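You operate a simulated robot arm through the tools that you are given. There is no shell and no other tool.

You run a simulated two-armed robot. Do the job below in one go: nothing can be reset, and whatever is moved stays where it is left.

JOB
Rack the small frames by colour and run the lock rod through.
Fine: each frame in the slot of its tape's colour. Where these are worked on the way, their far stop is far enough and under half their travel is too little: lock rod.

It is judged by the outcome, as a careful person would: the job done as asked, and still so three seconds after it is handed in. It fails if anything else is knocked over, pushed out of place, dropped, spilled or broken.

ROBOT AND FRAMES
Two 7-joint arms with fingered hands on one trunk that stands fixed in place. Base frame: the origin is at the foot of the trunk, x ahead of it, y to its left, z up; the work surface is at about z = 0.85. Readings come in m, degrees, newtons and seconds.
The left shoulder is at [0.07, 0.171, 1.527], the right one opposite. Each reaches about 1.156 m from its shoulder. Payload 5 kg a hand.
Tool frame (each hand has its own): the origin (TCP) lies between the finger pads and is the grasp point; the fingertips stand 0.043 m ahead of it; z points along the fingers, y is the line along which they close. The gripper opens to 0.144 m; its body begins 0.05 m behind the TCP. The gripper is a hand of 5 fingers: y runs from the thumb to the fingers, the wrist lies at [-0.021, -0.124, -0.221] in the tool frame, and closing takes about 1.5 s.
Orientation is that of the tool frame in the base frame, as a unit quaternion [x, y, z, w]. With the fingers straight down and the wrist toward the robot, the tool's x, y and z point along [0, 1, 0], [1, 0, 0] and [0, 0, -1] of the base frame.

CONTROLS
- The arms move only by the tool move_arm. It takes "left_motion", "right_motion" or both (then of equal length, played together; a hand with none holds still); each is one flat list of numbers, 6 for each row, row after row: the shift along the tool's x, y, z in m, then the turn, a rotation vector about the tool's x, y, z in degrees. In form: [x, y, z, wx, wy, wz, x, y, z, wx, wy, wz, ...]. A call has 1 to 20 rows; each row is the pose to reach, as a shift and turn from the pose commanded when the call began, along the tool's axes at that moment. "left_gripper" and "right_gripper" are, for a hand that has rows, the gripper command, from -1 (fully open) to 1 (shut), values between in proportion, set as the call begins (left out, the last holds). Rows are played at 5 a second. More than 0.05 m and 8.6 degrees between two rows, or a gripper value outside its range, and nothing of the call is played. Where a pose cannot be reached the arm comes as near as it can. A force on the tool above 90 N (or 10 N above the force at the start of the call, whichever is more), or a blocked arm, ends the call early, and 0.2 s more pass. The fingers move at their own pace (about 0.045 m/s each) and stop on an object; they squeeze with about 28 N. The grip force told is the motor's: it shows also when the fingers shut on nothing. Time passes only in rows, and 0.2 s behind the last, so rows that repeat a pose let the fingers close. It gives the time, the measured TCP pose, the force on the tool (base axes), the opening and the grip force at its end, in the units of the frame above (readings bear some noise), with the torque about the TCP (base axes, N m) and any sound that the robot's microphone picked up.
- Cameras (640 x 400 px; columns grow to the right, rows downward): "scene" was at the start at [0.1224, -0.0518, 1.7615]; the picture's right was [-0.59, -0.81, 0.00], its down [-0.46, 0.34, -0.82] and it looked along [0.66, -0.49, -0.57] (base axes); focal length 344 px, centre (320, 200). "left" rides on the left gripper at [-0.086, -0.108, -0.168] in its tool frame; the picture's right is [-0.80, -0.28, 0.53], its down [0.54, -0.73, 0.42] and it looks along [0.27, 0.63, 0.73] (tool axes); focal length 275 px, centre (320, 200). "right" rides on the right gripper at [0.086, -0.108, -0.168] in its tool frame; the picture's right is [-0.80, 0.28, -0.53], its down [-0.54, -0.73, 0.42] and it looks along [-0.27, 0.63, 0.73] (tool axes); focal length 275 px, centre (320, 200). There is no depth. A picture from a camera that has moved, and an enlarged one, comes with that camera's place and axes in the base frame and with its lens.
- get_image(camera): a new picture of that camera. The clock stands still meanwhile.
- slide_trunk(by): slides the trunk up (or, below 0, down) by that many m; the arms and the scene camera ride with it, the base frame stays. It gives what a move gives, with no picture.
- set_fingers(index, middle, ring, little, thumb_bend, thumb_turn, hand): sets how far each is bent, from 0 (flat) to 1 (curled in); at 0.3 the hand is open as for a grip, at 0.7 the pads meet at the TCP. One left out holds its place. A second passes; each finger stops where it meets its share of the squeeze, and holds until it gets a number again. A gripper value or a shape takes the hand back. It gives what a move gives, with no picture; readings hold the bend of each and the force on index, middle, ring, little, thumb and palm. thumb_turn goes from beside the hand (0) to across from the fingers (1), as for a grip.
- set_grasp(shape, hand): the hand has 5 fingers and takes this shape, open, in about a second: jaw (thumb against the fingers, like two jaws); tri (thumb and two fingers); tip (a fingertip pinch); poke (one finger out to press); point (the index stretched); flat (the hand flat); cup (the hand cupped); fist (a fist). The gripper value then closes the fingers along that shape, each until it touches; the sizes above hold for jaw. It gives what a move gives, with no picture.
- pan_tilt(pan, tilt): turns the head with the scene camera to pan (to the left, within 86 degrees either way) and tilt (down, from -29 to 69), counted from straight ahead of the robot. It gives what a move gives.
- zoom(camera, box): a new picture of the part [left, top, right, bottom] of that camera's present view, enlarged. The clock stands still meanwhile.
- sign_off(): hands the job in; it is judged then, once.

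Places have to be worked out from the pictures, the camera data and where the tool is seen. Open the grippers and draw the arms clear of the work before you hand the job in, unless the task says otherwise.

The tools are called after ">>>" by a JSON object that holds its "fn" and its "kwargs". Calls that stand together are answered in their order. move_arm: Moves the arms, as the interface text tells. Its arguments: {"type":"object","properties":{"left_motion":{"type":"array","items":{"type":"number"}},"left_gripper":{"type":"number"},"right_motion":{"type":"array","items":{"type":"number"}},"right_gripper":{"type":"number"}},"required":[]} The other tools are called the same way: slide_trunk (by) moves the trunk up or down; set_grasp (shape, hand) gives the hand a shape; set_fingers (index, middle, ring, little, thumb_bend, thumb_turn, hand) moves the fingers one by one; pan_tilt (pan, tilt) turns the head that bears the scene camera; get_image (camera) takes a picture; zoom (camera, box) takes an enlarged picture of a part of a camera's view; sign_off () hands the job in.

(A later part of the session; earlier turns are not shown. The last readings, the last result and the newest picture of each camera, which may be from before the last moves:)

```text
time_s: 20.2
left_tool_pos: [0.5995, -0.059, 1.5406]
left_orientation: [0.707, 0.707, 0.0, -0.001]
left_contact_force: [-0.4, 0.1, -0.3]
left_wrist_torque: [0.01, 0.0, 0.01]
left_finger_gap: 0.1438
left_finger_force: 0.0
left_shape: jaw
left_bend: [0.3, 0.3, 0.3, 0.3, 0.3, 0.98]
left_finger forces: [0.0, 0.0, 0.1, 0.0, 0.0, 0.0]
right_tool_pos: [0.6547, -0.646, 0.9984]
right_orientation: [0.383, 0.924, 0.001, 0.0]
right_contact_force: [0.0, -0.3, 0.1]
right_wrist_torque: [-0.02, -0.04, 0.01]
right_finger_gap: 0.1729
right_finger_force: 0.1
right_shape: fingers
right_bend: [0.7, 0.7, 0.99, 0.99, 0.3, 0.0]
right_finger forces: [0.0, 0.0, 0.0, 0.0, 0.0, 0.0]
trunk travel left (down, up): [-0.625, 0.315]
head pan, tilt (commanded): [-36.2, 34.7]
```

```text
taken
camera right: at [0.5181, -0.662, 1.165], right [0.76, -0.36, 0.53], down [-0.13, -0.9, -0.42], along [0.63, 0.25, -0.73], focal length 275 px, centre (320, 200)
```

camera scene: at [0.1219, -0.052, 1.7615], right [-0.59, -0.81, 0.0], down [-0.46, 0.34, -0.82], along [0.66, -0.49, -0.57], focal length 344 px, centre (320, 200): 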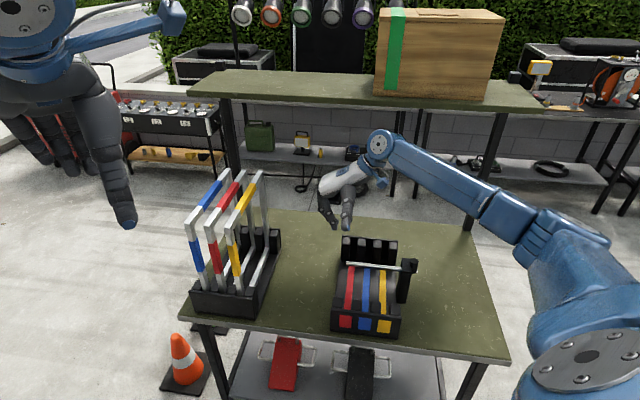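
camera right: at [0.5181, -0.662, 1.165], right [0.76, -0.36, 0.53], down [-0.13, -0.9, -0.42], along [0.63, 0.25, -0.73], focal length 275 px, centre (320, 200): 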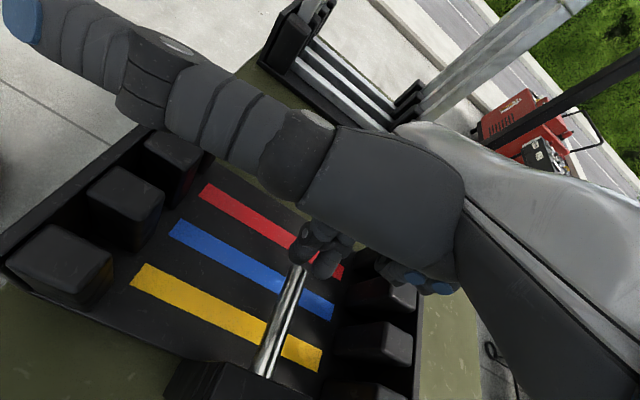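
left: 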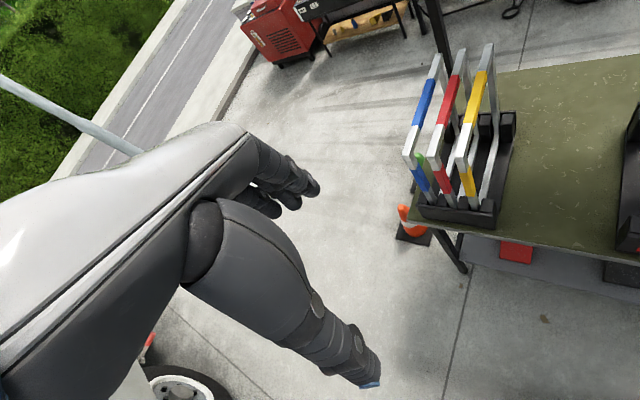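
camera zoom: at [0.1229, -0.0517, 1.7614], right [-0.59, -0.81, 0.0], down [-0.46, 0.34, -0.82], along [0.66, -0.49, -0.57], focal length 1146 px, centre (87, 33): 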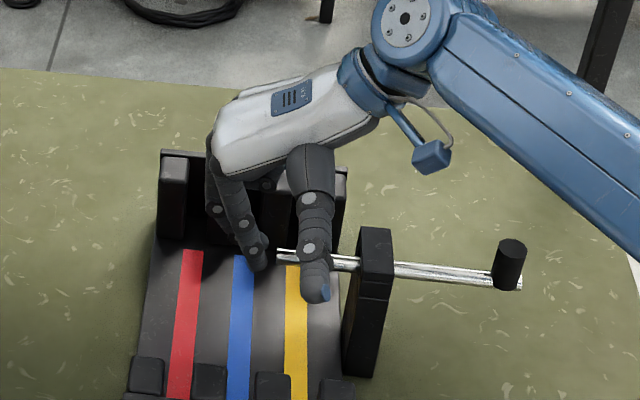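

The rod slides freely and its tip is near the blue slot now. I continue pushing slowly toward its far stop.

>>> {"fn": "move_arm", "kwargs": {"right_motion": [0, -0.015, 0, 0, 0, 0, 0, -0.03, 0, 0, 0, 0, 0, -0.04, 0, 0, 0, 0, 0, -0.05, 0, 0, 0, 0, 0, -0.058, 0, 0, 0, 0, 0, -0.066, 0, 0, 0, 0, 0, -0.07, 0, 0, 0, 0, 0, -0.07, 0, 0, 0, 0]}}

>>> {"fn": "zoom", "kwargs": {"camera": "scene", "box": [310, 200, 470, 320]}}

>>> {"fn": "get_image", "kwargs": {"camera": "right"}}

```text
time_s: 22.0
left_tool_pos: [0.5991, -0.0586, 1.5401]
left_orientation: [0.707, 0.708, 0.0, 0.0]
left_contact_force: [-0.4, 0.6, -0.4]
left_wrist_torque: [0.01, 0.04, 0.0]
left_finger_gap: 0.1435
left_finger_force: 0.1
left_shape: jaw
left_bend: [0.3, 0.3, 0.3, 0.3, 0.3, 0.98]
left_finger forces: [0.0, 0.0, 0.0, 0.0, 0.0, 0.0]
right_tool_pos: [0.6051, -0.6961, 0.9972]
right_orientation: [0.383, 0.924, 0.0, 0.0]
right_contact_force: [0.9, 0.6, 0.6]
right_wrist_torque: [0.01, 0.0, -0.01]
right_finger_gap: 0.1729
right_finger_force: 0.6
right_shape: fingers
right_bend: [0.7, 0.7, 0.99, 0.99, 0.3, 0.0]
right_finger forces: [0.8, 0.1, 0.0, 0.0, 0.1, 0.1]
trunk travel left (down, up): [-0.625, 0.315]
head pan, tilt (commanded): [-36.2, 34.7]
```

```text
3.33 times, centred on (390, 260) of scene
camera zoom: at [0.1229, -0.0517, 1.7614], right [-0.59, -0.81, 0.0], down [-0.46, 0.34, -0.82], along [0.66, -0.49, -0.57], focal length 1146 px, centre (87, 0)
```

zoom: 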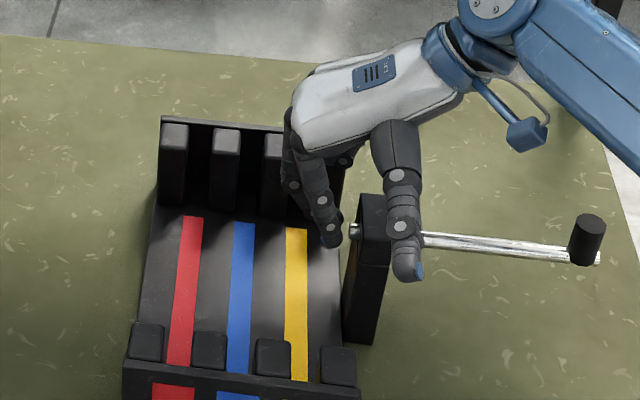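

```text
taken
camera right: at [0.4674, -0.7118, 1.1644], right [0.76, -0.36, 0.53], down [-0.13, -0.9, -0.42], along [0.63, 0.25, -0.73], focal length 275 px, centre (320, 200)
```

right: 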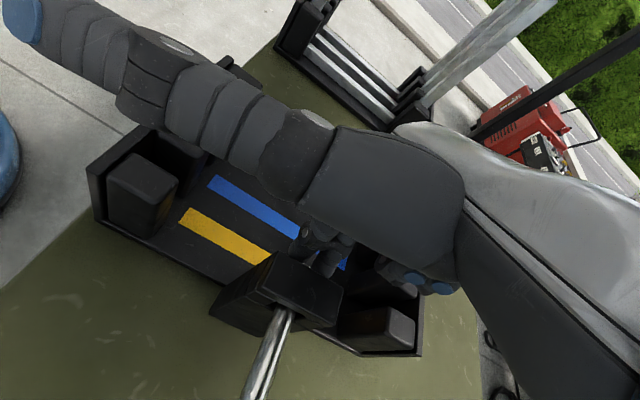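

The tip now sticks out only about 1 cm from the guide block. I push a little further gently to see whether it reaches its stop.

>>> {"fn": "move_arm", "kwargs": {"right_motion": [0, -0.003, 0, 0, 0, 0, 0, -0.006, 0, 0, 0, 0, 0, -0.009, 0, 0, 0, 0, 0, -0.012, 0, 0, 0, 0, 0, -0.012, 0, 0, 0, 0]}}

>>> {"fn": "zoom", "kwargs": {"camera": "scene", "box": [370, 240, 450, 290]}}

```text
time_s: 23.2
left_tool_pos: [0.6011, -0.057, 1.5389]
left_orientation: [0.707, 0.707, -0.001, -0.001]
left_contact_force: [0.4, 0.3, 0.2]
left_wrist_torque: [0.0, 0.02, -0.03]
left_finger_gap: 0.1436
left_finger_force: 0.1
left_shape: jaw
left_bend: [0.3, 0.3, 0.3, 0.3, 0.3, 0.98]
left_finger forces: [0.0, 0.1, 0.0, 0.1, 0.0, 0.0]
right_tool_pos: [0.598, -0.7029, 0.9971]
right_orientation: [0.383, 0.924, 0.001, 0.0]
right_contact_force: [7.9, 5.9, 1.6]
right_wrist_torque: [0.22, -0.21, -0.12]
right_finger_gap: 0.1744
right_finger_force: 4.2
right_shape: fingers
right_bend: [0.7, 0.7, 0.99, 0.99, 0.3, 0.0]
right_finger forces: [8.6, 0.0, 0.0, 0.0, 0.1, 0.0]
trunk travel left (down, up): [-0.625, 0.315]
head pan, tilt (commanded): [-36.2, 34.7]
```

```text
8.00 times, centred on (410, 265) of scene
camera zoom: at [0.1238, -0.0505, 1.7614], right [-0.59, -0.81, 0.0], down [-0.46, 0.34, -0.82], along [0.66, -0.49, -0.57], focal length 2749 px, centre (-400, -320)
```

zoom: 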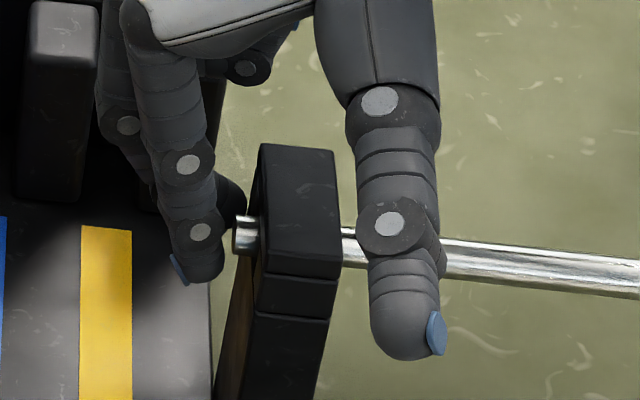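

Index force rose to about 9 N, so the rod is at its outer stop, with the tip about 1 cm off the block and clear of the yellow slot. I back the fingers off and rise to z ≈ 1.33.

>>> {"fn": "move_arm", "kwargs": {"right_motion": [0, 0.015, 0, 0, 0, 0, 0, 0.03, 0, 0, 0, 0, 0, 0.03, -0.04, 0, 0, 0, 0, 0.03, -0.085, 0, 0, 0, 0, 0.03, -0.13, 0, 0, 0, 0, 0.03, -0.175, 0, 0, 0, 0, 0.03, -0.22, 0, 0, 0, 0, 0.03, -0.265, 0, 0, 0, 0, 0.03, -0.31, 0, 0, 0, 0, 0.03, -0.333, 0, 0, 0, 0, 0.03, -0.333, 0, 0, 0]}}

>>> {"fn": "set_grasp", "kwargs": {"shape": "jaw", "hand": "right"}}

>>> {"fn": "zoom", "kwargs": {"camera": "scene", "box": [310, 200, 470, 320]}}

```text
time_s: 25.6
left_tool_pos: [0.5988, -0.0586, 1.54]
left_orientation: [0.707, 0.707, 0.0, 0.0]
left_contact_force: [0.3, -0.8, 0.2]
left_wrist_torque: [0.01, 0.03, -0.02]
left_finger_gap: 0.1435
left_finger_force: 0.1
left_shape: jaw
left_bend: [0.3, 0.3, 0.3, 0.3, 0.3, 0.98]
left_finger forces: [0.0, 0.0, 0.0, 0.0, 0.1, 0.0]
right_tool_pos: [0.6182, -0.6845, 1.3305]
right_orientation: [0.383, 0.924, 0.0, -0.001]
right_contact_force: [0.0, -0.5, -0.2]
right_wrist_torque: [0.0, 0.01, -0.03]
right_finger_gap: 0.1729
right_finger_force: 0.0
right_shape: fingers
right_bend: [0.7, 0.7, 0.99, 0.99, 0.3, 0.0]
right_finger forces: [0.1, 0.0, 0.0, 0.0, 0.0, 0.0]
trunk travel left (down, up): [-0.625, 0.315]
head pan, tilt (commanded): [-36.2, 34.7]
```

```text
time_s: 26.5
left_tool_pos: [0.5987, -0.0588, 1.5402]
left_orientation: [0.707, 0.707, 0.001, -0.001]
left_contact_force: [-0.3, -0.2, 0.2]
left_wrist_torque: [0.01, -0.04, 0.0]
left_finger_gap: 0.1436
left_finger_force: 0.1
left_shape: jaw
left_bend: [0.3, 0.3, 0.3, 0.3, 0.3, 0.98]
left_finger forces: [0.0, 0.1, 0.0, 0.0, 0.1, 0.1]
right_tool_pos: [0.6167, -0.6834, 1.3305]
right_orientation: [0.382, 0.924, 0.0, 0.0]
right_contact_force: [0.8, 0.4, 0.2]
right_wrist_torque: [0.01, -0.03, 0.0]
right_finger_gap: 0.144
right_finger_force: 0.1
right_shape: jaw
right_bend: [0.3, 0.3, 0.3, 0.3, 0.3, 0.97]
right_finger forces: [0.1, 0.0, 0.0, 0.0, 0.0, 0.0]
trunk travel left (down, up): [-0.625, 0.315]
head pan, tilt (commanded): [-36.2, 34.7]
```

```text
3.33 times, centred on (390, 260) of scene
camera zoom: at [0.1225, -0.0518, 1.7615], right [-0.59, -0.81, 0.0], down [-0.46, 0.34, -0.82], along [0.66, -0.49, -0.57], focal length 1146 px, centre (87, 0)
```

zoom: 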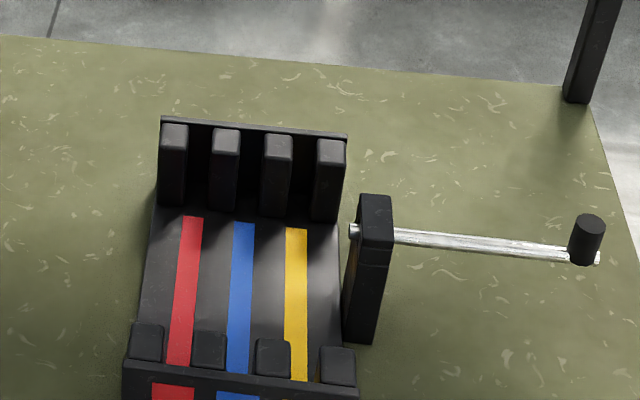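

The rod is fully out. Now I move the right hand above the yellow frame's top bar (TCP ≈ (0.911, -0.361, 1.40)) with the jaw pre-set to about 30 mm.

>>> {"fn": "move_arm", "kwargs": {"right_motion": [0.0021, 0.0436, -0.007, 0, 0, 0, 0.0042, 0.0872, -0.014, 0, 0, 0, 0.0063, 0.1307, -0.021, 0, 0, 0, 0.0084, 0.1743, -0.028, 0, 0, 0, 0.0105, 0.2179, -0.035, 0, 0, 0, 0.0126, 0.2615, -0.042, 0, 0, 0, 0.0147, 0.3051, -0.049, 0, 0, 0, 0.0168, 0.3486, -0.056, 0, 0, 0, 0.0189, 0.3922, -0.063, 0, 0, 0, 0.021, 0.4358, -0.07, 0, 0, 0, 0.021, 0.4358, -0.07, 0, 0, 0], "right_gripper": 0.583}}

>>> {"fn": "get_image", "kwargs": {"camera": "scene"}}

>>> {"fn": "zoom", "kwargs": {"camera": "scene", "box": [180, 120, 300, 220]}}

>>> {"fn": "get_image", "kwargs": {"camera": "right"}}

>>> {"fn": "get_image", "kwargs": {"camera": "left"}}

```text
time_s: 28.9
left_tool_pos: [0.5993, -0.059, 1.5402]
left_orientation: [0.707, 0.707, 0.0, 0.0]
left_contact_force: [-0.2, -0.2, 1.0]
left_wrist_torque: [0.02, 0.0, 0.0]
left_finger_gap: 0.1436
left_finger_force: 0.1
left_shape: jaw
left_bend: [0.3, 0.3, 0.3, 0.3, 0.3, 0.98]
left_finger forces: [0.0, 0.0, 0.1, 0.0, 0.0, 0.0]
right_tool_pos: [0.9087, -0.3605, 1.4027]
right_orientation: [0.383, 0.924, 0.0, 0.0]
right_contact_force: [-0.2, -0.7, 0.4]
right_wrist_torque: [-0.03, 0.0, -0.04]
right_finger_gap: 0.0304
right_finger_force: 0.2
right_shape: jaw
right_bend: [0.73, 0.58, 0.57, 0.53, 0.74, 1.0]
right_finger forces: [0.1, 0.1, 0.1, 0.0, 0.0, 0.1]
trunk travel left (down, up): [-0.625, 0.315]
head pan, tilt (commanded): [-36.2, 34.7]
```

```text
taken
camera scene: at [0.1224, -0.0527, 1.7615], right [-0.59, -0.81, 0.0], down [-0.46, 0.34, -0.82], along [0.66, -0.48, -0.57], focal length 344 px, centre (320, 200)
```

scene: 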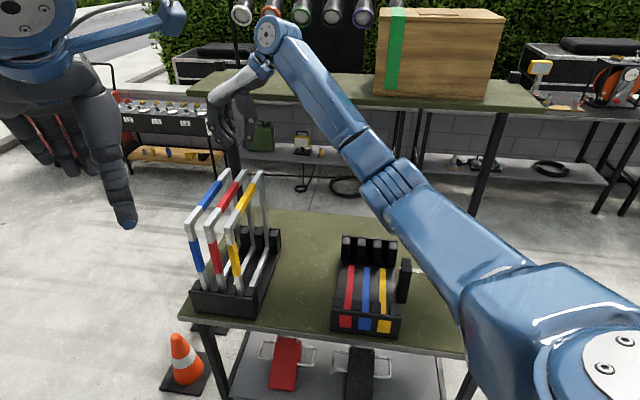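

```text
4.00 times, centred on (240, 170) of scene
camera zoom: at [0.1224, -0.0527, 1.7615], right [-0.59, -0.81, 0.0], down [-0.46, 0.34, -0.82], along [0.66, -0.48, -0.57], focal length 1375 px, centre (640, 320)
```

zoom: 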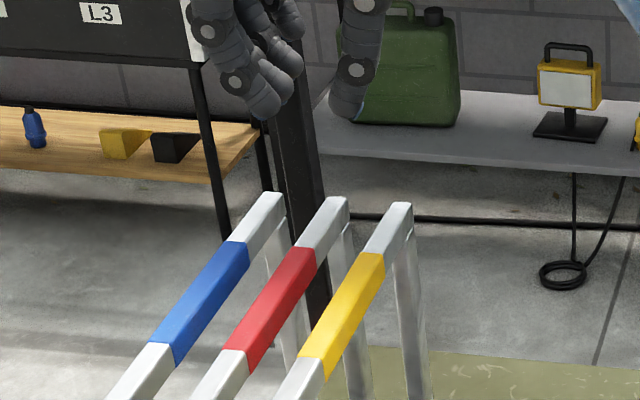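

```text
taken
camera right: at [0.7715, -0.3763, 1.569], right [0.76, -0.36, 0.53], down [-0.13, -0.9, -0.42], along [0.63, 0.25, -0.73], focal length 275 px, centre (320, 200)
```

right: 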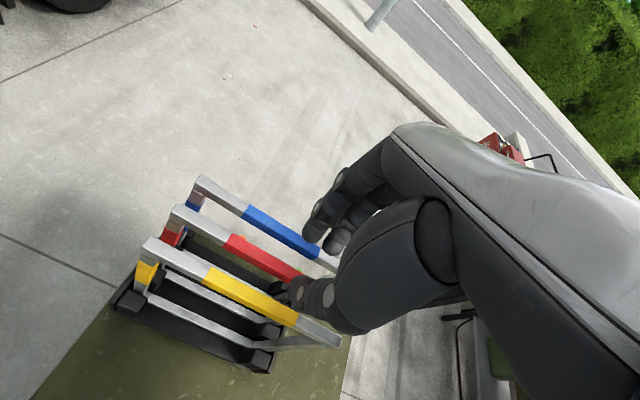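

```text
taken
camera left: at [0.4888, -0.1463, 1.7072], right [-0.28, -0.8, -0.53], down [-0.73, 0.54, -0.42], along [0.63, 0.27, -0.73], focal length 275 px, centre (320, 200)
```

left: 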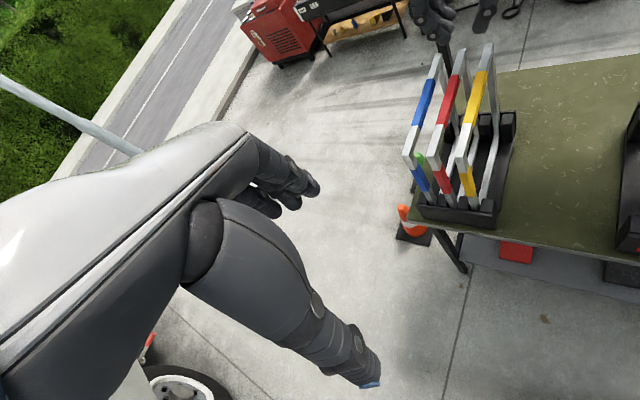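

The pinch opening is centred about over the yellow bar. I descend to TCP z ≈ 1.27 (tips about 25 mm above the bar) and check alignment up close.

>>> {"fn": "move_arm", "kwargs": {"right_motion": [0, 0, 0.04, 0, 0, 0, 0, 0, 0.08, 0, 0, 0, 0, 0, 0.11, 0, 0, 0, 0, 0, 0.13, 0, 0, 0, 0, 0, 0.13, 0, 0, 0]}}

>>> {"fn": "zoom", "kwargs": {"camera": "scene", "box": [190, 140, 286, 200]}}

>>> {"fn": "get_image", "kwargs": {"camera": "right"}}

>>> {"fn": "zoom", "kwargs": {"camera": "left", "box": [380, 0, 540, 100]}}

```text
time_s: 30.1
left_tool_pos: [0.5989, -0.0584, 1.5404]
left_orientation: [0.707, 0.707, 0.0, 0.0]
left_contact_force: [-0.2, -1.1, 0.0]
left_wrist_torque: [0.0, 0.01, 0.0]
left_finger_gap: 0.1437
left_finger_force: 0.0
left_shape: jaw
left_bend: [0.3, 0.3, 0.3, 0.3, 0.3, 0.98]
left_finger forces: [0.0, 0.1, 0.1, 0.1, 0.1, 0.0]
right_tool_pos: [0.9111, -0.3592, 1.2726]
right_orientation: [0.383, 0.924, 0.0, 0.0]
right_contact_force: [0.8, 0.7, 0.4]
right_wrist_torque: [-0.03, 0.0, -0.01]
right_finger_gap: 0.0305
right_finger_force: 0.0
right_shape: jaw
right_bend: [0.73, 0.58, 0.57, 0.53, 0.74, 1.0]
right_finger forces: [0.1, 0.0, 0.0, 0.0, 0.1, 0.0]
trunk travel left (down, up): [-0.625, 0.315]
head pan, tilt (commanded): [-36.2, 34.7]
```

```text
6.67 times, centred on (238, 170) of scene
camera zoom: at [0.1231, -0.0516, 1.7614], right [-0.59, -0.81, 0.0], down [-0.46, 0.34, -0.82], along [0.66, -0.49, -0.57], focal length 2291 px, centre (867, 400)
```

zoom: 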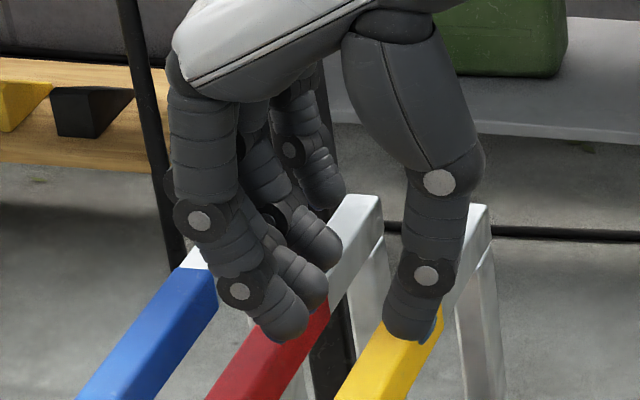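

```text
taken
camera right: at [0.7742, -0.3745, 1.4391], right [0.76, -0.36, 0.53], down [-0.13, -0.9, -0.42], along [0.63, 0.25, -0.73], focal length 275 px, centre (320, 200)
```

right: 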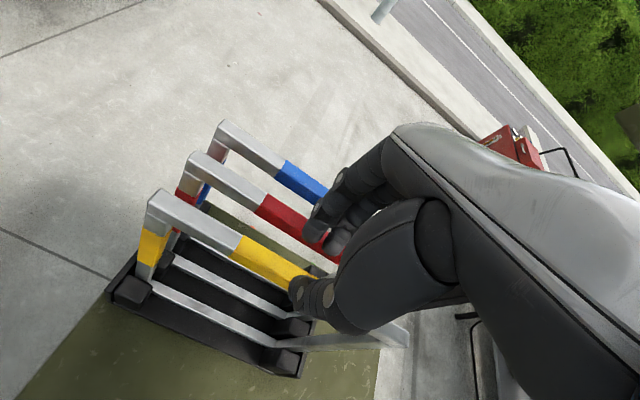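

```text
4.00 times, centred on (460, 50) of left
camera zoom: at [0.4895, -0.1453, 1.7071], right [-0.28, -0.8, -0.53], down [-0.73, 0.54, -0.42], along [0.63, 0.27, -0.73], focal length 1101 px, centre (-240, 800)
```

zoom: 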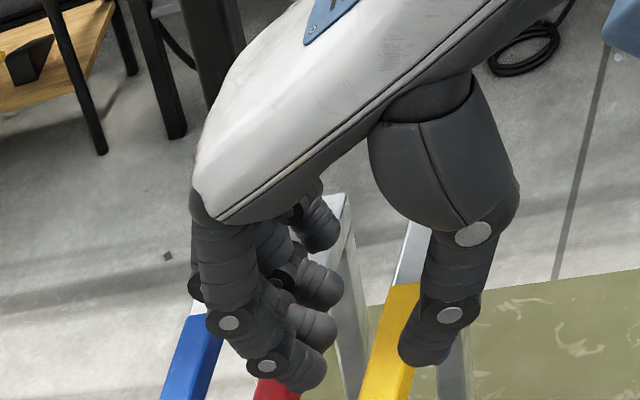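

Triangulating the fingertips: index/middle tip centres sit at tool y ≈ +33 mm and the thumb at -23 mm (tips about 25 mm thick), so the fingers would clip the red bar. I shift 7.5 mm toward the thumb side so the fingers drop into the 35 mm gap, come down to just above the bars, and recheck.

>>> {"fn": "move_arm", "kwargs": {"right_motion": [0, -0.0075, 0, 0, 0, 0, 0, -0.0075, 0.015, 0, 0, 0, 0, -0.0075, 0.015, 0, 0, 0, 0, -0.0075, 0.015, 0, 0, 0]}}

>>> {"fn": "zoom", "kwargs": {"camera": "scene", "box": [200, 150, 280, 200]}}

>>> {"fn": "zoom", "kwargs": {"camera": "left", "box": [400, 20, 520, 110]}}

```text
time_s: 31.1
left_tool_pos: [0.599, -0.0598, 1.5409]
left_orientation: [0.707, 0.707, 0.0, 0.0]
left_contact_force: [-0.3, 0.0, 0.9]
left_wrist_torque: [0.01, -0.01, 0.02]
left_finger_gap: 0.1434
left_finger_force: 0.0
left_shape: jaw
left_bend: [0.3, 0.3, 0.3, 0.3, 0.3, 0.98]
left_finger forces: [0.0, 0.0, 0.0, 0.1, 0.1, 0.0]
right_tool_pos: [0.9061, -0.3652, 1.2563]
right_orientation: [0.383, 0.924, 0.001, 0.0]
right_contact_force: [0.2, -0.7, 0.1]
right_wrist_torque: [0.01, -0.04, 0.0]
right_finger_gap: 0.0302
right_finger_force: 0.1
right_shape: jaw
right_bend: [0.73, 0.58, 0.57, 0.53, 0.74, 1.0]
right_finger forces: [0.0, 0.1, 0.0, 0.1, 0.0, 0.0]
trunk travel left (down, up): [-0.625, 0.315]
head pan, tilt (commanded): [-36.2, 34.7]
```

```text
8.00 times, centred on (240, 175) of scene
camera zoom: at [0.1222, -0.0518, 1.7615], right [-0.59, -0.81, 0.0], down [-0.46, 0.34, -0.82], along [0.66, -0.49, -0.57], focal length 2749 px, centre (960, 400)
```

zoom: 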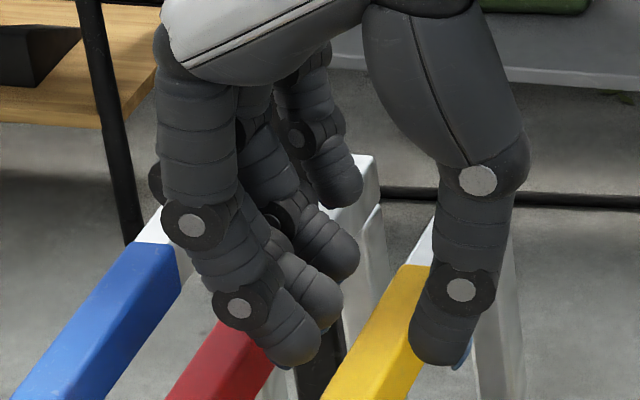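

```text
4.44 times, centred on (460, 65) of left
camera zoom: at [0.4886, -0.1454, 1.7074], right [-0.28, -0.8, -0.53], down [-0.73, 0.54, -0.42], along [0.63, 0.27, -0.73], focal length 1224 px, centre (-302, 800)
```

zoom: 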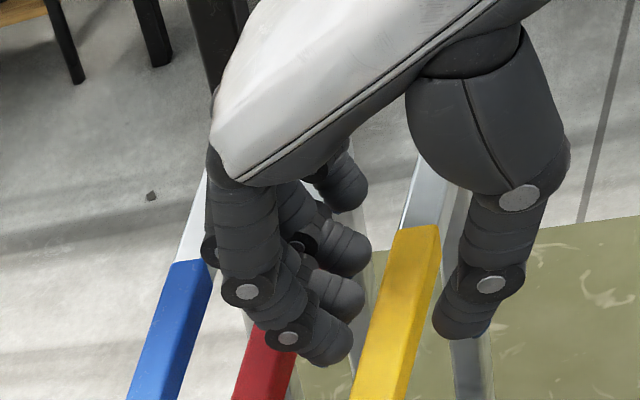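

Triangulated joints show both digits lean only about 25°, so the fit works: fingers about 3 mm from yellow and about 5 mm from red. I shift 2 mm back, narrow the three outer fingers slightly, and descend 14 mm as a first step.

>>> {"fn": "move_arm", "kwargs": {"right_motion": [0, 0.001, 0, 0, 0, 0, 0, 0.002, 0, 0, 0, 0, 0, 0.002, 0, 0, 0, 0, 0, 0.002, 0.005, 0, 0, 0, 0, 0.002, 0.01, 0, 0, 0, 0, 0.002, 0.014, 0, 0, 0, 0, 0.002, 0.014, 0, 0, 0], "right_gripper": 0.65}}

>>> {"fn": "zoom", "kwargs": {"camera": "scene", "box": [200, 155, 280, 205]}}

>>> {"fn": "zoom", "kwargs": {"camera": "left", "box": [400, 20, 520, 110]}}

```text
time_s: 32.7
left_tool_pos: [0.5984, -0.0581, 1.5414]
left_orientation: [0.707, 0.707, 0.001, 0.0]
left_contact_force: [0.2, 0.0, 0.2]
left_wrist_torque: [0.03, 0.01, 0.02]
left_finger_gap: 0.1435
left_finger_force: 0.1
left_shape: jaw
left_bend: [0.3, 0.3, 0.3, 0.3, 0.3, 0.98]
left_finger forces: [0.0, 0.0, 0.0, 0.1, 0.0, 0.0]
right_tool_pos: [0.906, -0.363, 1.2412]
right_orientation: [0.383, 0.924, -0.001, 0.0]
right_contact_force: [-0.6, 0.1, 0.4]
right_wrist_torque: [0.05, 0.01, -0.01]
right_finger_gap: 0.0253
right_finger_force: 0.2
right_shape: jaw
right_bend: [0.73, 0.6, 0.59, 0.55, 0.74, 1.0]
right_finger forces: [0.0, 0.1, 0.0, 0.1, 0.0, 0.0]
trunk travel left (down, up): [-0.625, 0.315]
head pan, tilt (commanded): [-36.2, 34.7]
```

```text
8.00 times, centred on (240, 180) of scene
camera zoom: at [0.1228, -0.0518, 1.7614], right [-0.59, -0.81, 0.0], down [-0.46, 0.34, -0.82], along [0.66, -0.49, -0.57], focal length 2749 px, centre (960, 360)
```

zoom: 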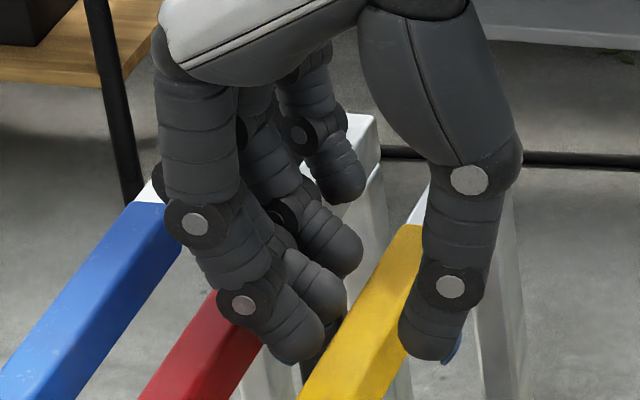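

```text
4.44 times, centred on (460, 65) of left
camera zoom: at [0.4892, -0.1454, 1.7072], right [-0.28, -0.8, -0.53], down [-0.73, 0.54, -0.42], along [0.63, 0.27, -0.73], focal length 1224 px, centre (-302, 800)
```

zoom: 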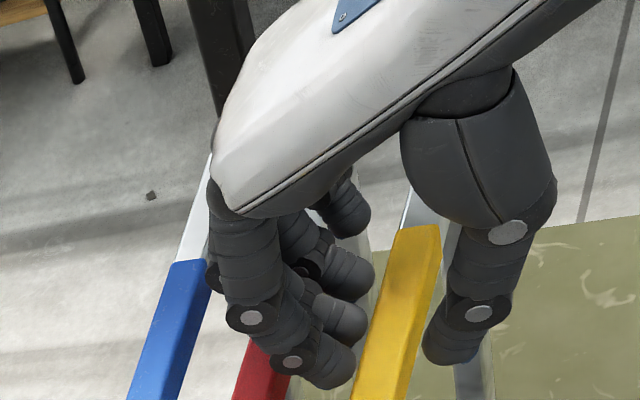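

No contact forces; the index tip is dropping into the gap and the thumb is right of yellow. I descend the last 11 mm slowly.

>>> {"fn": "move_arm", "kwargs": {"right_motion": [0, 0, 0.004, 0, 0, 0, 0, 0, 0.008, 0, 0, 0, 0, 0, 0.011, 0, 0, 0, 0, 0, 0.011, 0, 0, 0]}}

>>> {"fn": "zoom", "kwargs": {"camera": "scene", "box": [200, 155, 280, 205]}}

>>> {"fn": "zoom", "kwargs": {"camera": "left", "box": [400, 20, 520, 110]}}

```text
time_s: 33.7
left_tool_pos: [0.5991, -0.0584, 1.541]
left_orientation: [0.707, 0.707, -0.001, 0.0]
left_contact_force: [0.6, 1.4, 0.3]
left_wrist_torque: [-0.01, -0.02, -0.01]
left_finger_gap: 0.1436
left_finger_force: 0.0
left_shape: jaw
left_bend: [0.3, 0.3, 0.3, 0.3, 0.3, 0.98]
left_finger forces: [0.0, 0.0, 0.0, 0.0, 0.0, 0.0]
right_tool_pos: [0.9066, -0.3629, 1.2312]
right_orientation: [0.383, 0.924, 0.0, 0.0]
right_contact_force: [0.0, -0.3, 0.1]
right_wrist_torque: [-0.01, 0.01, -0.02]
right_finger_gap: 0.0253
right_finger_force: 0.0
right_shape: jaw
right_bend: [0.73, 0.6, 0.59, 0.55, 0.74, 1.0]
right_finger forces: [0.1, 0.0, 0.1, 0.0, 0.0, 0.0]
trunk travel left (down, up): [-0.625, 0.315]
head pan, tilt (commanded): [-36.2, 34.7]
```

```text
8.00 times, centred on (240, 180) of scene
camera zoom: at [0.1227, -0.0517, 1.7615], right [-0.59, -0.81, 0.0], down [-0.46, 0.34, -0.82], along [0.66, -0.49, -0.57], focal length 2749 px, centre (960, 360)
```

zoom: 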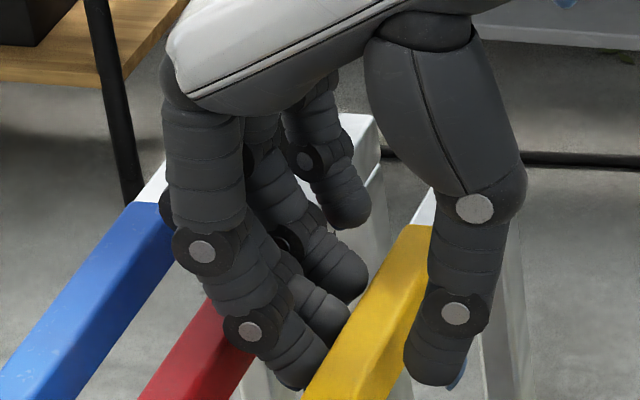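

```text
4.44 times, centred on (460, 65) of left
camera zoom: at [0.4891, -0.1454, 1.7072], right [-0.28, -0.8, -0.53], down [-0.73, 0.54, -0.42], along [0.63, 0.27, -0.73], focal length 1224 px, centre (-302, 800)
```

zoom: 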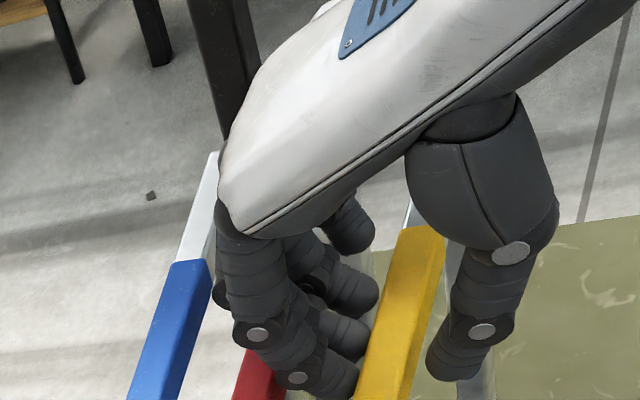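

Digits straddle the yellow bar with no contact on red. I close the hand.

>>> {"fn": "move_arm", "kwargs": {"right_motion": [0, 0, 0, 0, 0, 0, 0, 0, 0, 0, 0, 0, 0, 0, 0, 0, 0, 0, 0, 0, 0, 0, 0, 0, 0, 0, 0, 0, 0, 0, 0, 0, 0, 0, 0, 0, 0, 0, 0, 0, 0, 0, 0, 0, 0, 0, 0, 0], "right_gripper": 1.0}}

>>> {"fn": "zoom", "kwargs": {"camera": "scene", "box": [200, 155, 280, 205]}}

>>> {"fn": "zoom", "kwargs": {"camera": "left", "box": [400, 20, 520, 110]}}

```text
time_s: 35.5
left_tool_pos: [0.6007, -0.059, 1.5408]
left_orientation: [0.707, 0.707, 0.0, 0.0]
left_contact_force: [0.7, -0.6, 0.2]
left_wrist_torque: [0.0, -0.02, 0.02]
left_finger_gap: 0.1437
left_finger_force: 0.1
left_shape: jaw
left_bend: [0.3, 0.3, 0.3, 0.3, 0.3, 0.98]
left_finger forces: [0.0, 0.0, 0.0, 0.0, 0.1, 0.0]
right_tool_pos: [0.9079, -0.3624, 1.229]
right_orientation: [0.382, 0.924, 0.0, 0.0]
right_contact_force: [-0.4, 0.8, -0.5]
right_wrist_torque: [0.02, -0.03, 0.11]
right_finger_gap: 0.0122
right_finger_force: 27.8
right_shape: jaw
right_bend: [0.72, 0.65, 0.65, 0.7, 0.73, 1.0]
right_finger forces: [13.9, 7.3, 3.4, 0.0, 24.6, 0.0]
trunk travel left (down, up): [-0.625, 0.315]
head pan, tilt (commanded): [-36.2, 34.7]
```

```text
8.00 times, centred on (240, 180) of scene
camera zoom: at [0.123, -0.0518, 1.7614], right [-0.59, -0.81, 0.0], down [-0.46, 0.34, -0.82], along [0.66, -0.49, -0.57], focal length 2749 px, centre (960, 360)
```

zoom: 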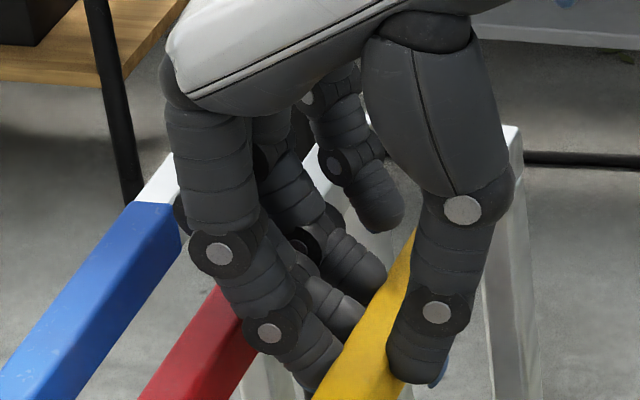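

```text
4.44 times, centred on (460, 65) of left
camera zoom: at [0.4894, -0.1454, 1.7071], right [-0.28, -0.8, -0.53], down [-0.73, 0.54, -0.42], along [0.63, 0.27, -0.73], focal length 1224 px, centre (-302, 800)
```

zoom: 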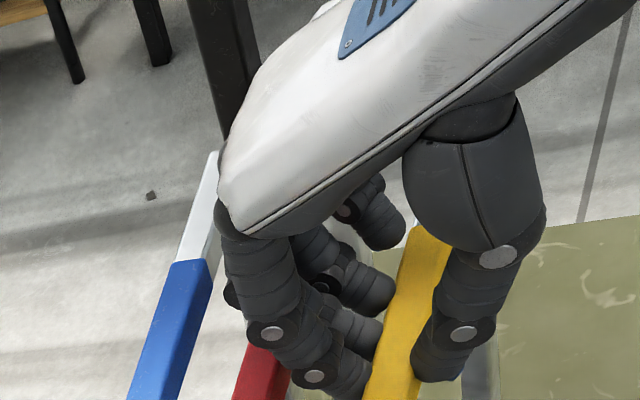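

The yellow bar is gripped (index 14 N, middle 7 N, thumb 25 N). I lift straight up slowly at first and check the load.

>>> {"fn": "move_arm", "kwargs": {"right_motion": [0, 0, -0.01, 0, 0, 0, 0, 0, -0.02, 0, 0, 0, 0, 0, -0.03, 0, 0, 0, 0, 0, -0.03, 0, 0, 0]}}

>>> {"fn": "get_image", "kwargs": {"camera": "scene"}}

>>> {"fn": "zoom", "kwargs": {"camera": "scene", "box": [180, 150, 300, 320]}}

```text
time_s: 36.5
left_tool_pos: [0.5995, -0.0581, 1.5406]
left_orientation: [0.707, 0.707, 0.0, -0.001]
left_contact_force: [-0.1, 0.0, -0.2]
left_wrist_torque: [0.03, -0.01, -0.01]
left_finger_gap: 0.1436
left_finger_force: 0.0
left_shape: jaw
left_bend: [0.3, 0.3, 0.3, 0.3, 0.3, 0.98]
left_finger forces: [0.1, 0.0, 0.1, 0.0, 0.0, 0.0]
right_tool_pos: [0.9086, -0.3649, 1.2584]
right_orientation: [0.383, 0.924, 0.0, 0.0]
right_contact_force: [-0.5, 0.1, -4.0]
right_wrist_torque: [0.06, -0.02, 0.06]
right_finger_gap: 0.0124
right_finger_force: 27.8
right_shape: jaw
right_bend: [0.72, 0.65, 0.65, 0.7, 0.73, 1.0]
right_finger forces: [14.8, 6.9, 3.0, 0.0, 24.4, 0.0]
trunk travel left (down, up): [-0.625, 0.315]
head pan, tilt (commanded): [-36.2, 34.7]
```

```text
taken
camera scene: at [0.1236, -0.052, 1.7614], right [-0.59, -0.81, 0.0], down [-0.46, 0.34, -0.82], along [0.66, -0.49, -0.57], focal length 344 px, centre (320, 200)
```

scene: 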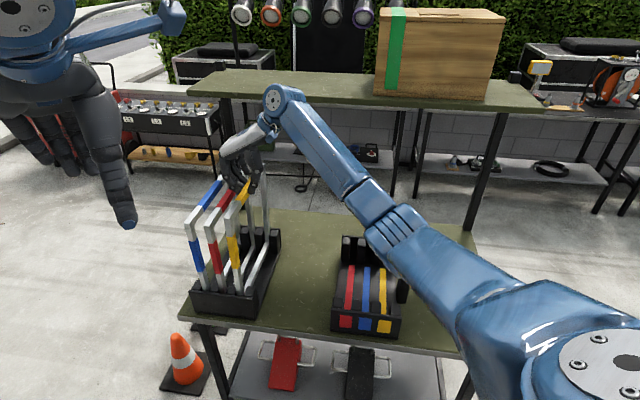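

```text
2.35 times, centred on (240, 235) of scene
camera zoom: at [0.1236, -0.052, 1.7614], right [-0.59, -0.81, 0.0], down [-0.46, 0.34, -0.82], along [0.66, -0.49, -0.57], focal length 809 px, centre (508, 118)
```

zoom: 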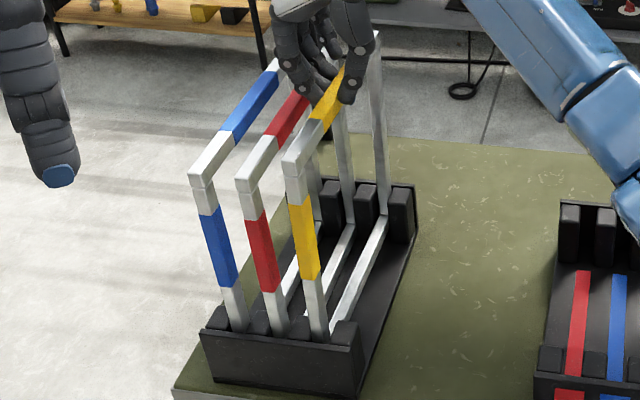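

Weight reads about 4 N and the frame rose cleanly. I continue lifting another 0.12 m.

>>> {"fn": "move_arm", "kwargs": {"right_motion": [0, 0, -0.02, 0, 0, 0, 0, 0, -0.045, 0, 0, 0, 0, 0, -0.07, 0, 0, 0, 0, 0, -0.095, 0, 0, 0, 0, 0, -0.12, 0, 0, 0, 0, 0, -0.12, 0, 0, 0]}}

>>> {"fn": "zoom", "kwargs": {"camera": "scene", "box": [160, 110, 320, 320]}}

>>> {"fn": "get_image", "kwargs": {"camera": "left"}}

>>> {"fn": "get_image", "kwargs": {"camera": "right"}}

```text
time_s: 37.9
left_tool_pos: [0.6002, -0.0576, 1.5409]
left_orientation: [0.708, 0.706, -0.001, 0.0]
left_contact_force: [-0.3, 0.7, 0.2]
left_wrist_torque: [-0.01, 0.04, -0.01]
left_finger_gap: 0.1434
left_finger_force: 0.1
left_shape: jaw
left_bend: [0.3, 0.3, 0.3, 0.3, 0.3, 0.98]
left_finger forces: [0.1, 0.0, 0.0, 0.1, 0.0, 0.0]
right_tool_pos: [0.907, -0.3642, 1.3785]
right_orientation: [0.384, 0.924, 0.0, -0.001]
right_contact_force: [-1.0, 0.6, -3.5]
right_wrist_torque: [0.07, 0.01, 0.07]
right_finger_gap: 0.0121
right_finger_force: 27.9
right_shape: jaw
right_bend: [0.71, 0.66, 0.67, 0.7, 0.73, 1.0]
right_finger forces: [16.5, 6.0, 2.5, 0.0, 25.1, 0.0]
trunk travel left (down, up): [-0.625, 0.315]
head pan, tilt (commanded): [-36.2, 34.7]
```

```text
1.90 times, centred on (240, 215) of scene
camera zoom: at [0.1236, -0.0522, 1.7613], right [-0.59, -0.81, 0.0], down [-0.46, 0.34, -0.82], along [0.66, -0.49, -0.57], focal length 655 px, centre (472, 171)
```

zoom: 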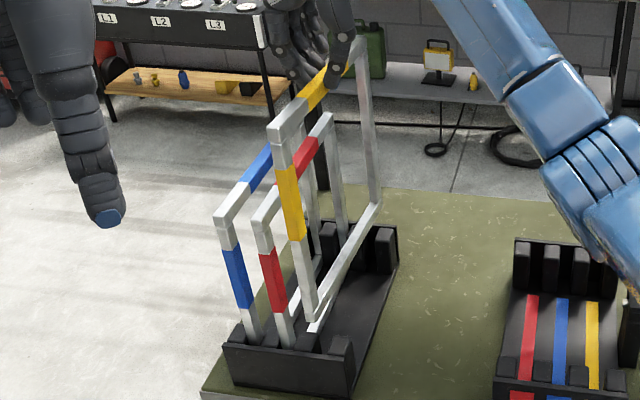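

```text
taken
camera left: at [0.49, -0.1458, 1.7069], right [-0.28, -0.8, -0.53], down [-0.73, 0.54, -0.42], along [0.63, 0.27, -0.73], focal length 275 px, centre (320, 200)
```

left: 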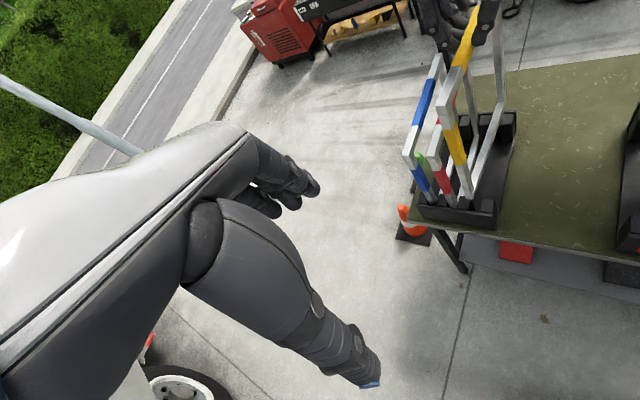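

```text
taken
camera right: at [0.7705, -0.3805, 1.5459], right [0.76, -0.36, 0.53], down [-0.13, -0.9, -0.42], along [0.63, 0.25, -0.73], focal length 275 px, centre (320, 200)
```

right: 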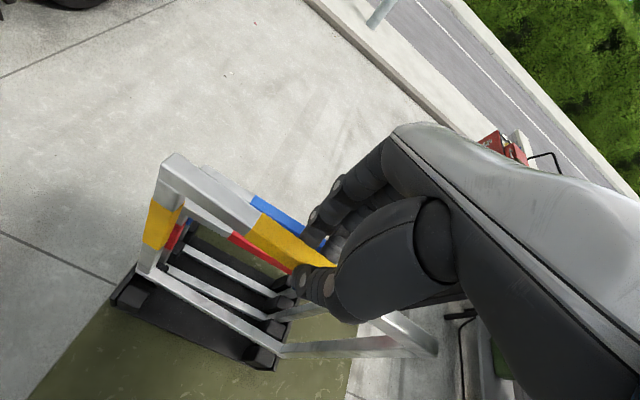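

The frame is out of the stand but may be slightly pitched. I zoom on its corners to measure its attitude.

>>> {"fn": "zoom", "kwargs": {"camera": "scene", "box": [215, 115, 275, 155]}}

>>> {"fn": "zoom", "kwargs": {"camera": "scene", "box": [215, 155, 275, 195]}}

>>> {"fn": "zoom", "kwargs": {"camera": "scene", "box": [220, 190, 280, 230]}}

>>> {"fn": "zoom", "kwargs": {"camera": "scene", "box": [205, 230, 265, 270]}}

```text
10.00 times, centred on (245, 135) of scene
camera zoom: at [0.1236, -0.0522, 1.7613], right [-0.59, -0.81, 0.0], down [-0.46, 0.34, -0.82], along [0.66, -0.49, -0.57], focal length 3436 px, centre (1070, 850)
```

zoom: 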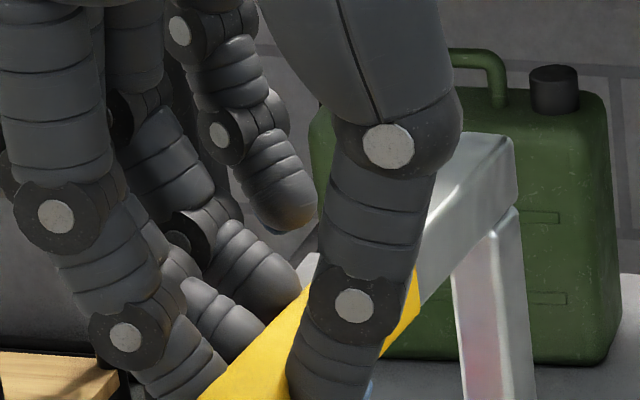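

```text
10.00 times, centred on (245, 175) of scene
camera zoom: at [0.1236, -0.0522, 1.7613], right [-0.59, -0.81, 0.0], down [-0.46, 0.34, -0.82], along [0.66, -0.49, -0.57], focal length 3436 px, centre (1070, 450)
```

zoom: 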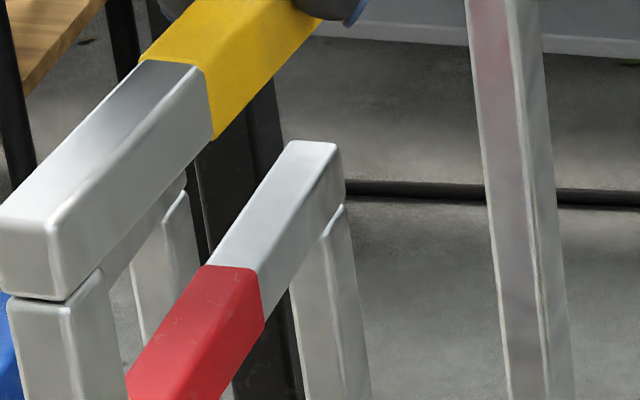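

```text
10.00 times, centred on (250, 210) of scene
camera zoom: at [0.1236, -0.0522, 1.7613], right [-0.59, -0.81, 0.0], down [-0.46, 0.34, -0.82], along [0.66, -0.49, -0.57], focal length 3436 px, centre (1020, 100)
```

zoom: 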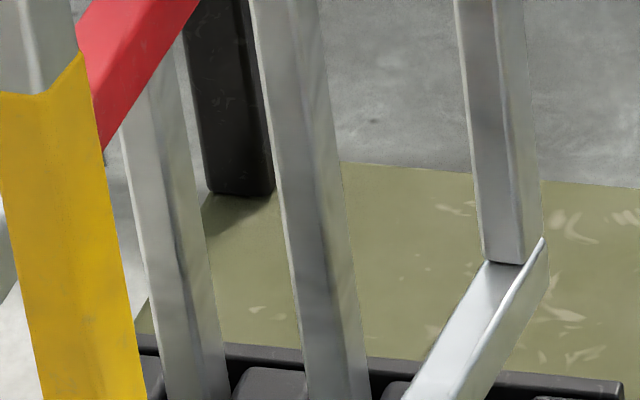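

```text
10.00 times, centred on (235, 250) of scene
camera zoom: at [0.1236, -0.0522, 1.7613], right [-0.59, -0.81, 0.0], down [-0.46, 0.34, -0.82], along [0.66, -0.49, -0.57], focal length 3436 px, centre (1170, -300)
```

zoom: 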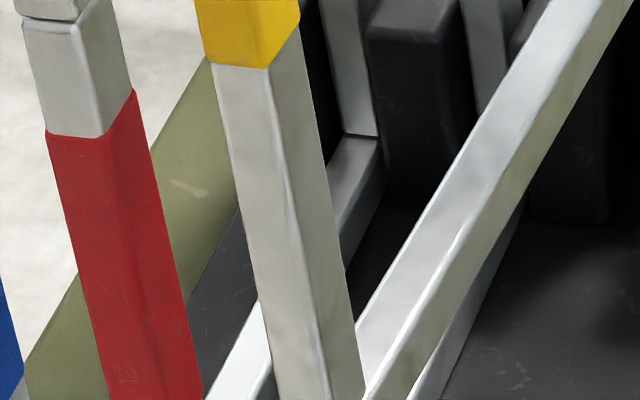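

I take matching zooms from the left wrist camera to triangulate the corners.

>>> {"fn": "zoom", "kwargs": {"camera": "left", "box": [400, 0, 520, 80]}}

>>> {"fn": "zoom", "kwargs": {"camera": "left", "box": [400, 60, 520, 140]}}

>>> {"fn": "zoom", "kwargs": {"camera": "left", "box": [400, 130, 520, 210]}}

```text
5.00 times, centred on (460, 40) of left
camera zoom: at [0.49, -0.1458, 1.7069], right [-0.28, -0.8, -0.53], down [-0.73, 0.54, -0.42], along [0.63, 0.27, -0.73], focal length 1376 px, centre (-380, 1000)
```

zoom: 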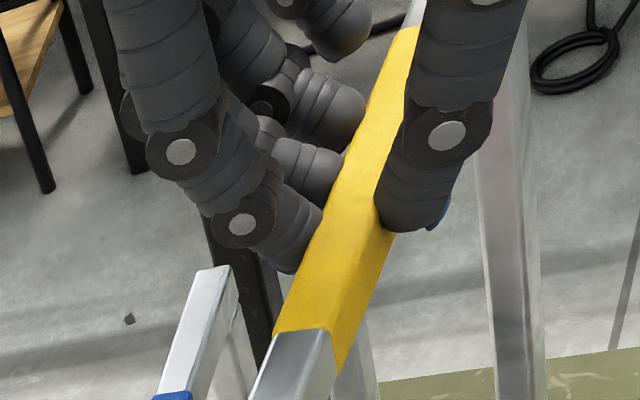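

```text
5.00 times, centred on (460, 100) of left
camera zoom: at [0.49, -0.1458, 1.7069], right [-0.28, -0.8, -0.53], down [-0.73, 0.54, -0.42], along [0.63, 0.27, -0.73], focal length 1376 px, centre (-380, 700)
```

zoom: 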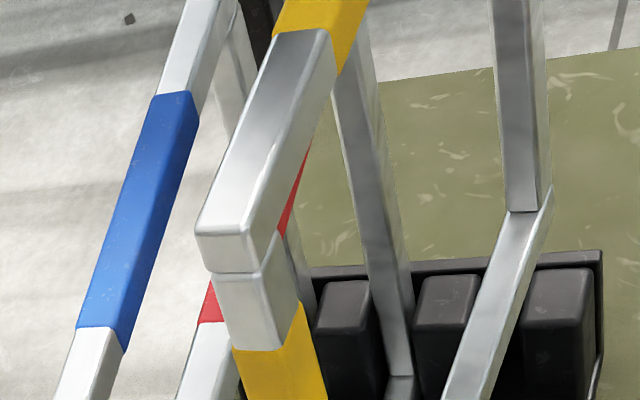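

```text
5.00 times, centred on (460, 170) of left
camera zoom: at [0.49, -0.1458, 1.7069], right [-0.28, -0.8, -0.53], down [-0.73, 0.54, -0.42], along [0.63, 0.27, -0.73], focal length 1376 px, centre (-380, 350)
```

zoom: 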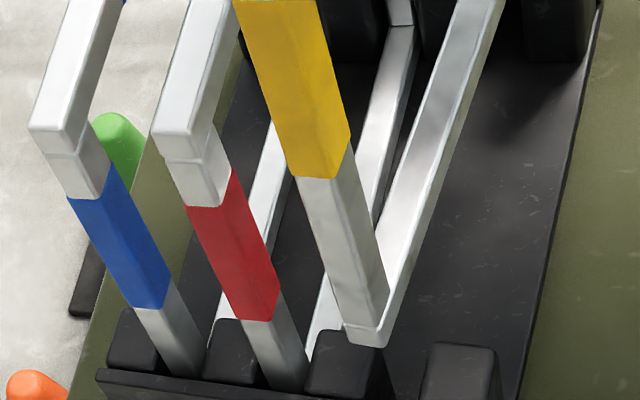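

The yellow frame looks yawed about −2 to −3° relative to the hand. I take one more zoom on its front-bottom corner to get pitch and height.

>>> {"fn": "zoom", "kwargs": {"camera": "scene", "box": [210, 255, 270, 295]}}

>>> {"fn": "zoom", "kwargs": {"camera": "left", "box": [440, 170, 500, 210]}}

>>> {"fn": "zoom", "kwargs": {"camera": "left", "box": [460, 0, 520, 40]}}

```text
10.00 times, centred on (240, 275) of scene
camera zoom: at [0.1236, -0.0522, 1.7613], right [-0.59, -0.81, 0.0], down [-0.46, 0.34, -0.82], along [0.66, -0.49, -0.57], focal length 3436 px, centre (1120, -550)
```

zoom: 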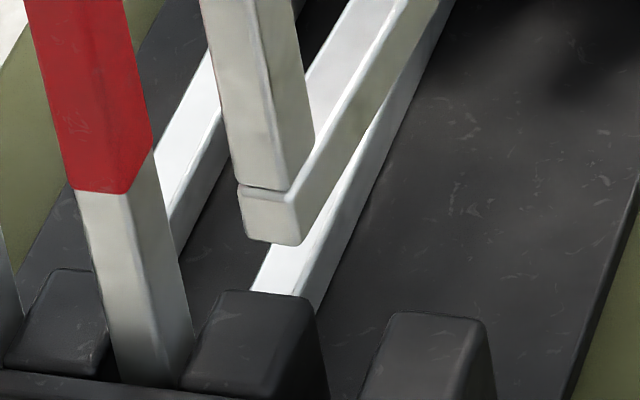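

```text
10.00 times, centred on (470, 190) of left
camera zoom: at [0.49, -0.1458, 1.7069], right [-0.28, -0.8, -0.53], down [-0.73, 0.54, -0.42], along [0.63, 0.27, -0.73], focal length 2753 px, centre (-1180, 300)
```

zoom: 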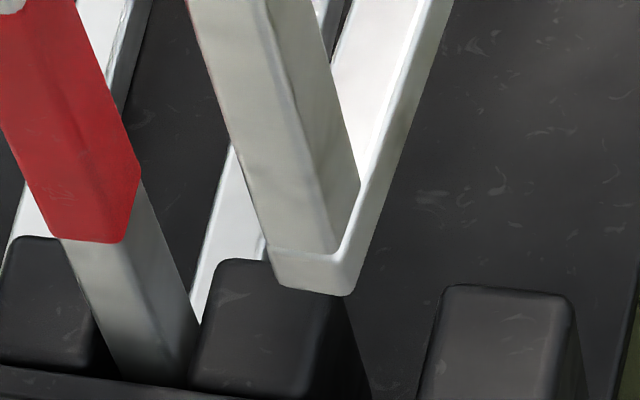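

```text
10.00 times, centred on (490, 20) of left
camera zoom: at [0.49, -0.1458, 1.7069], right [-0.28, -0.8, -0.53], down [-0.73, 0.54, -0.42], along [0.63, 0.27, -0.73], focal length 2753 px, centre (-1380, 2000)
```

zoom: 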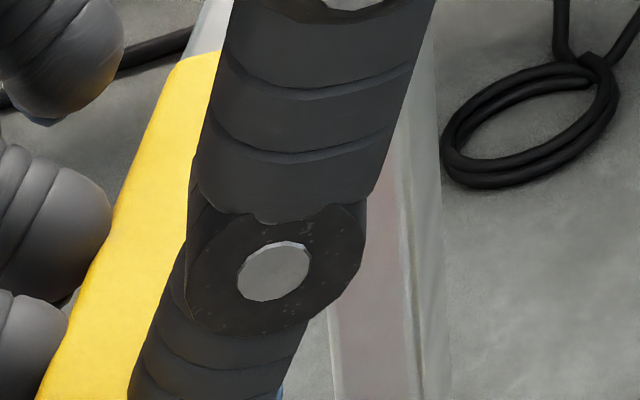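

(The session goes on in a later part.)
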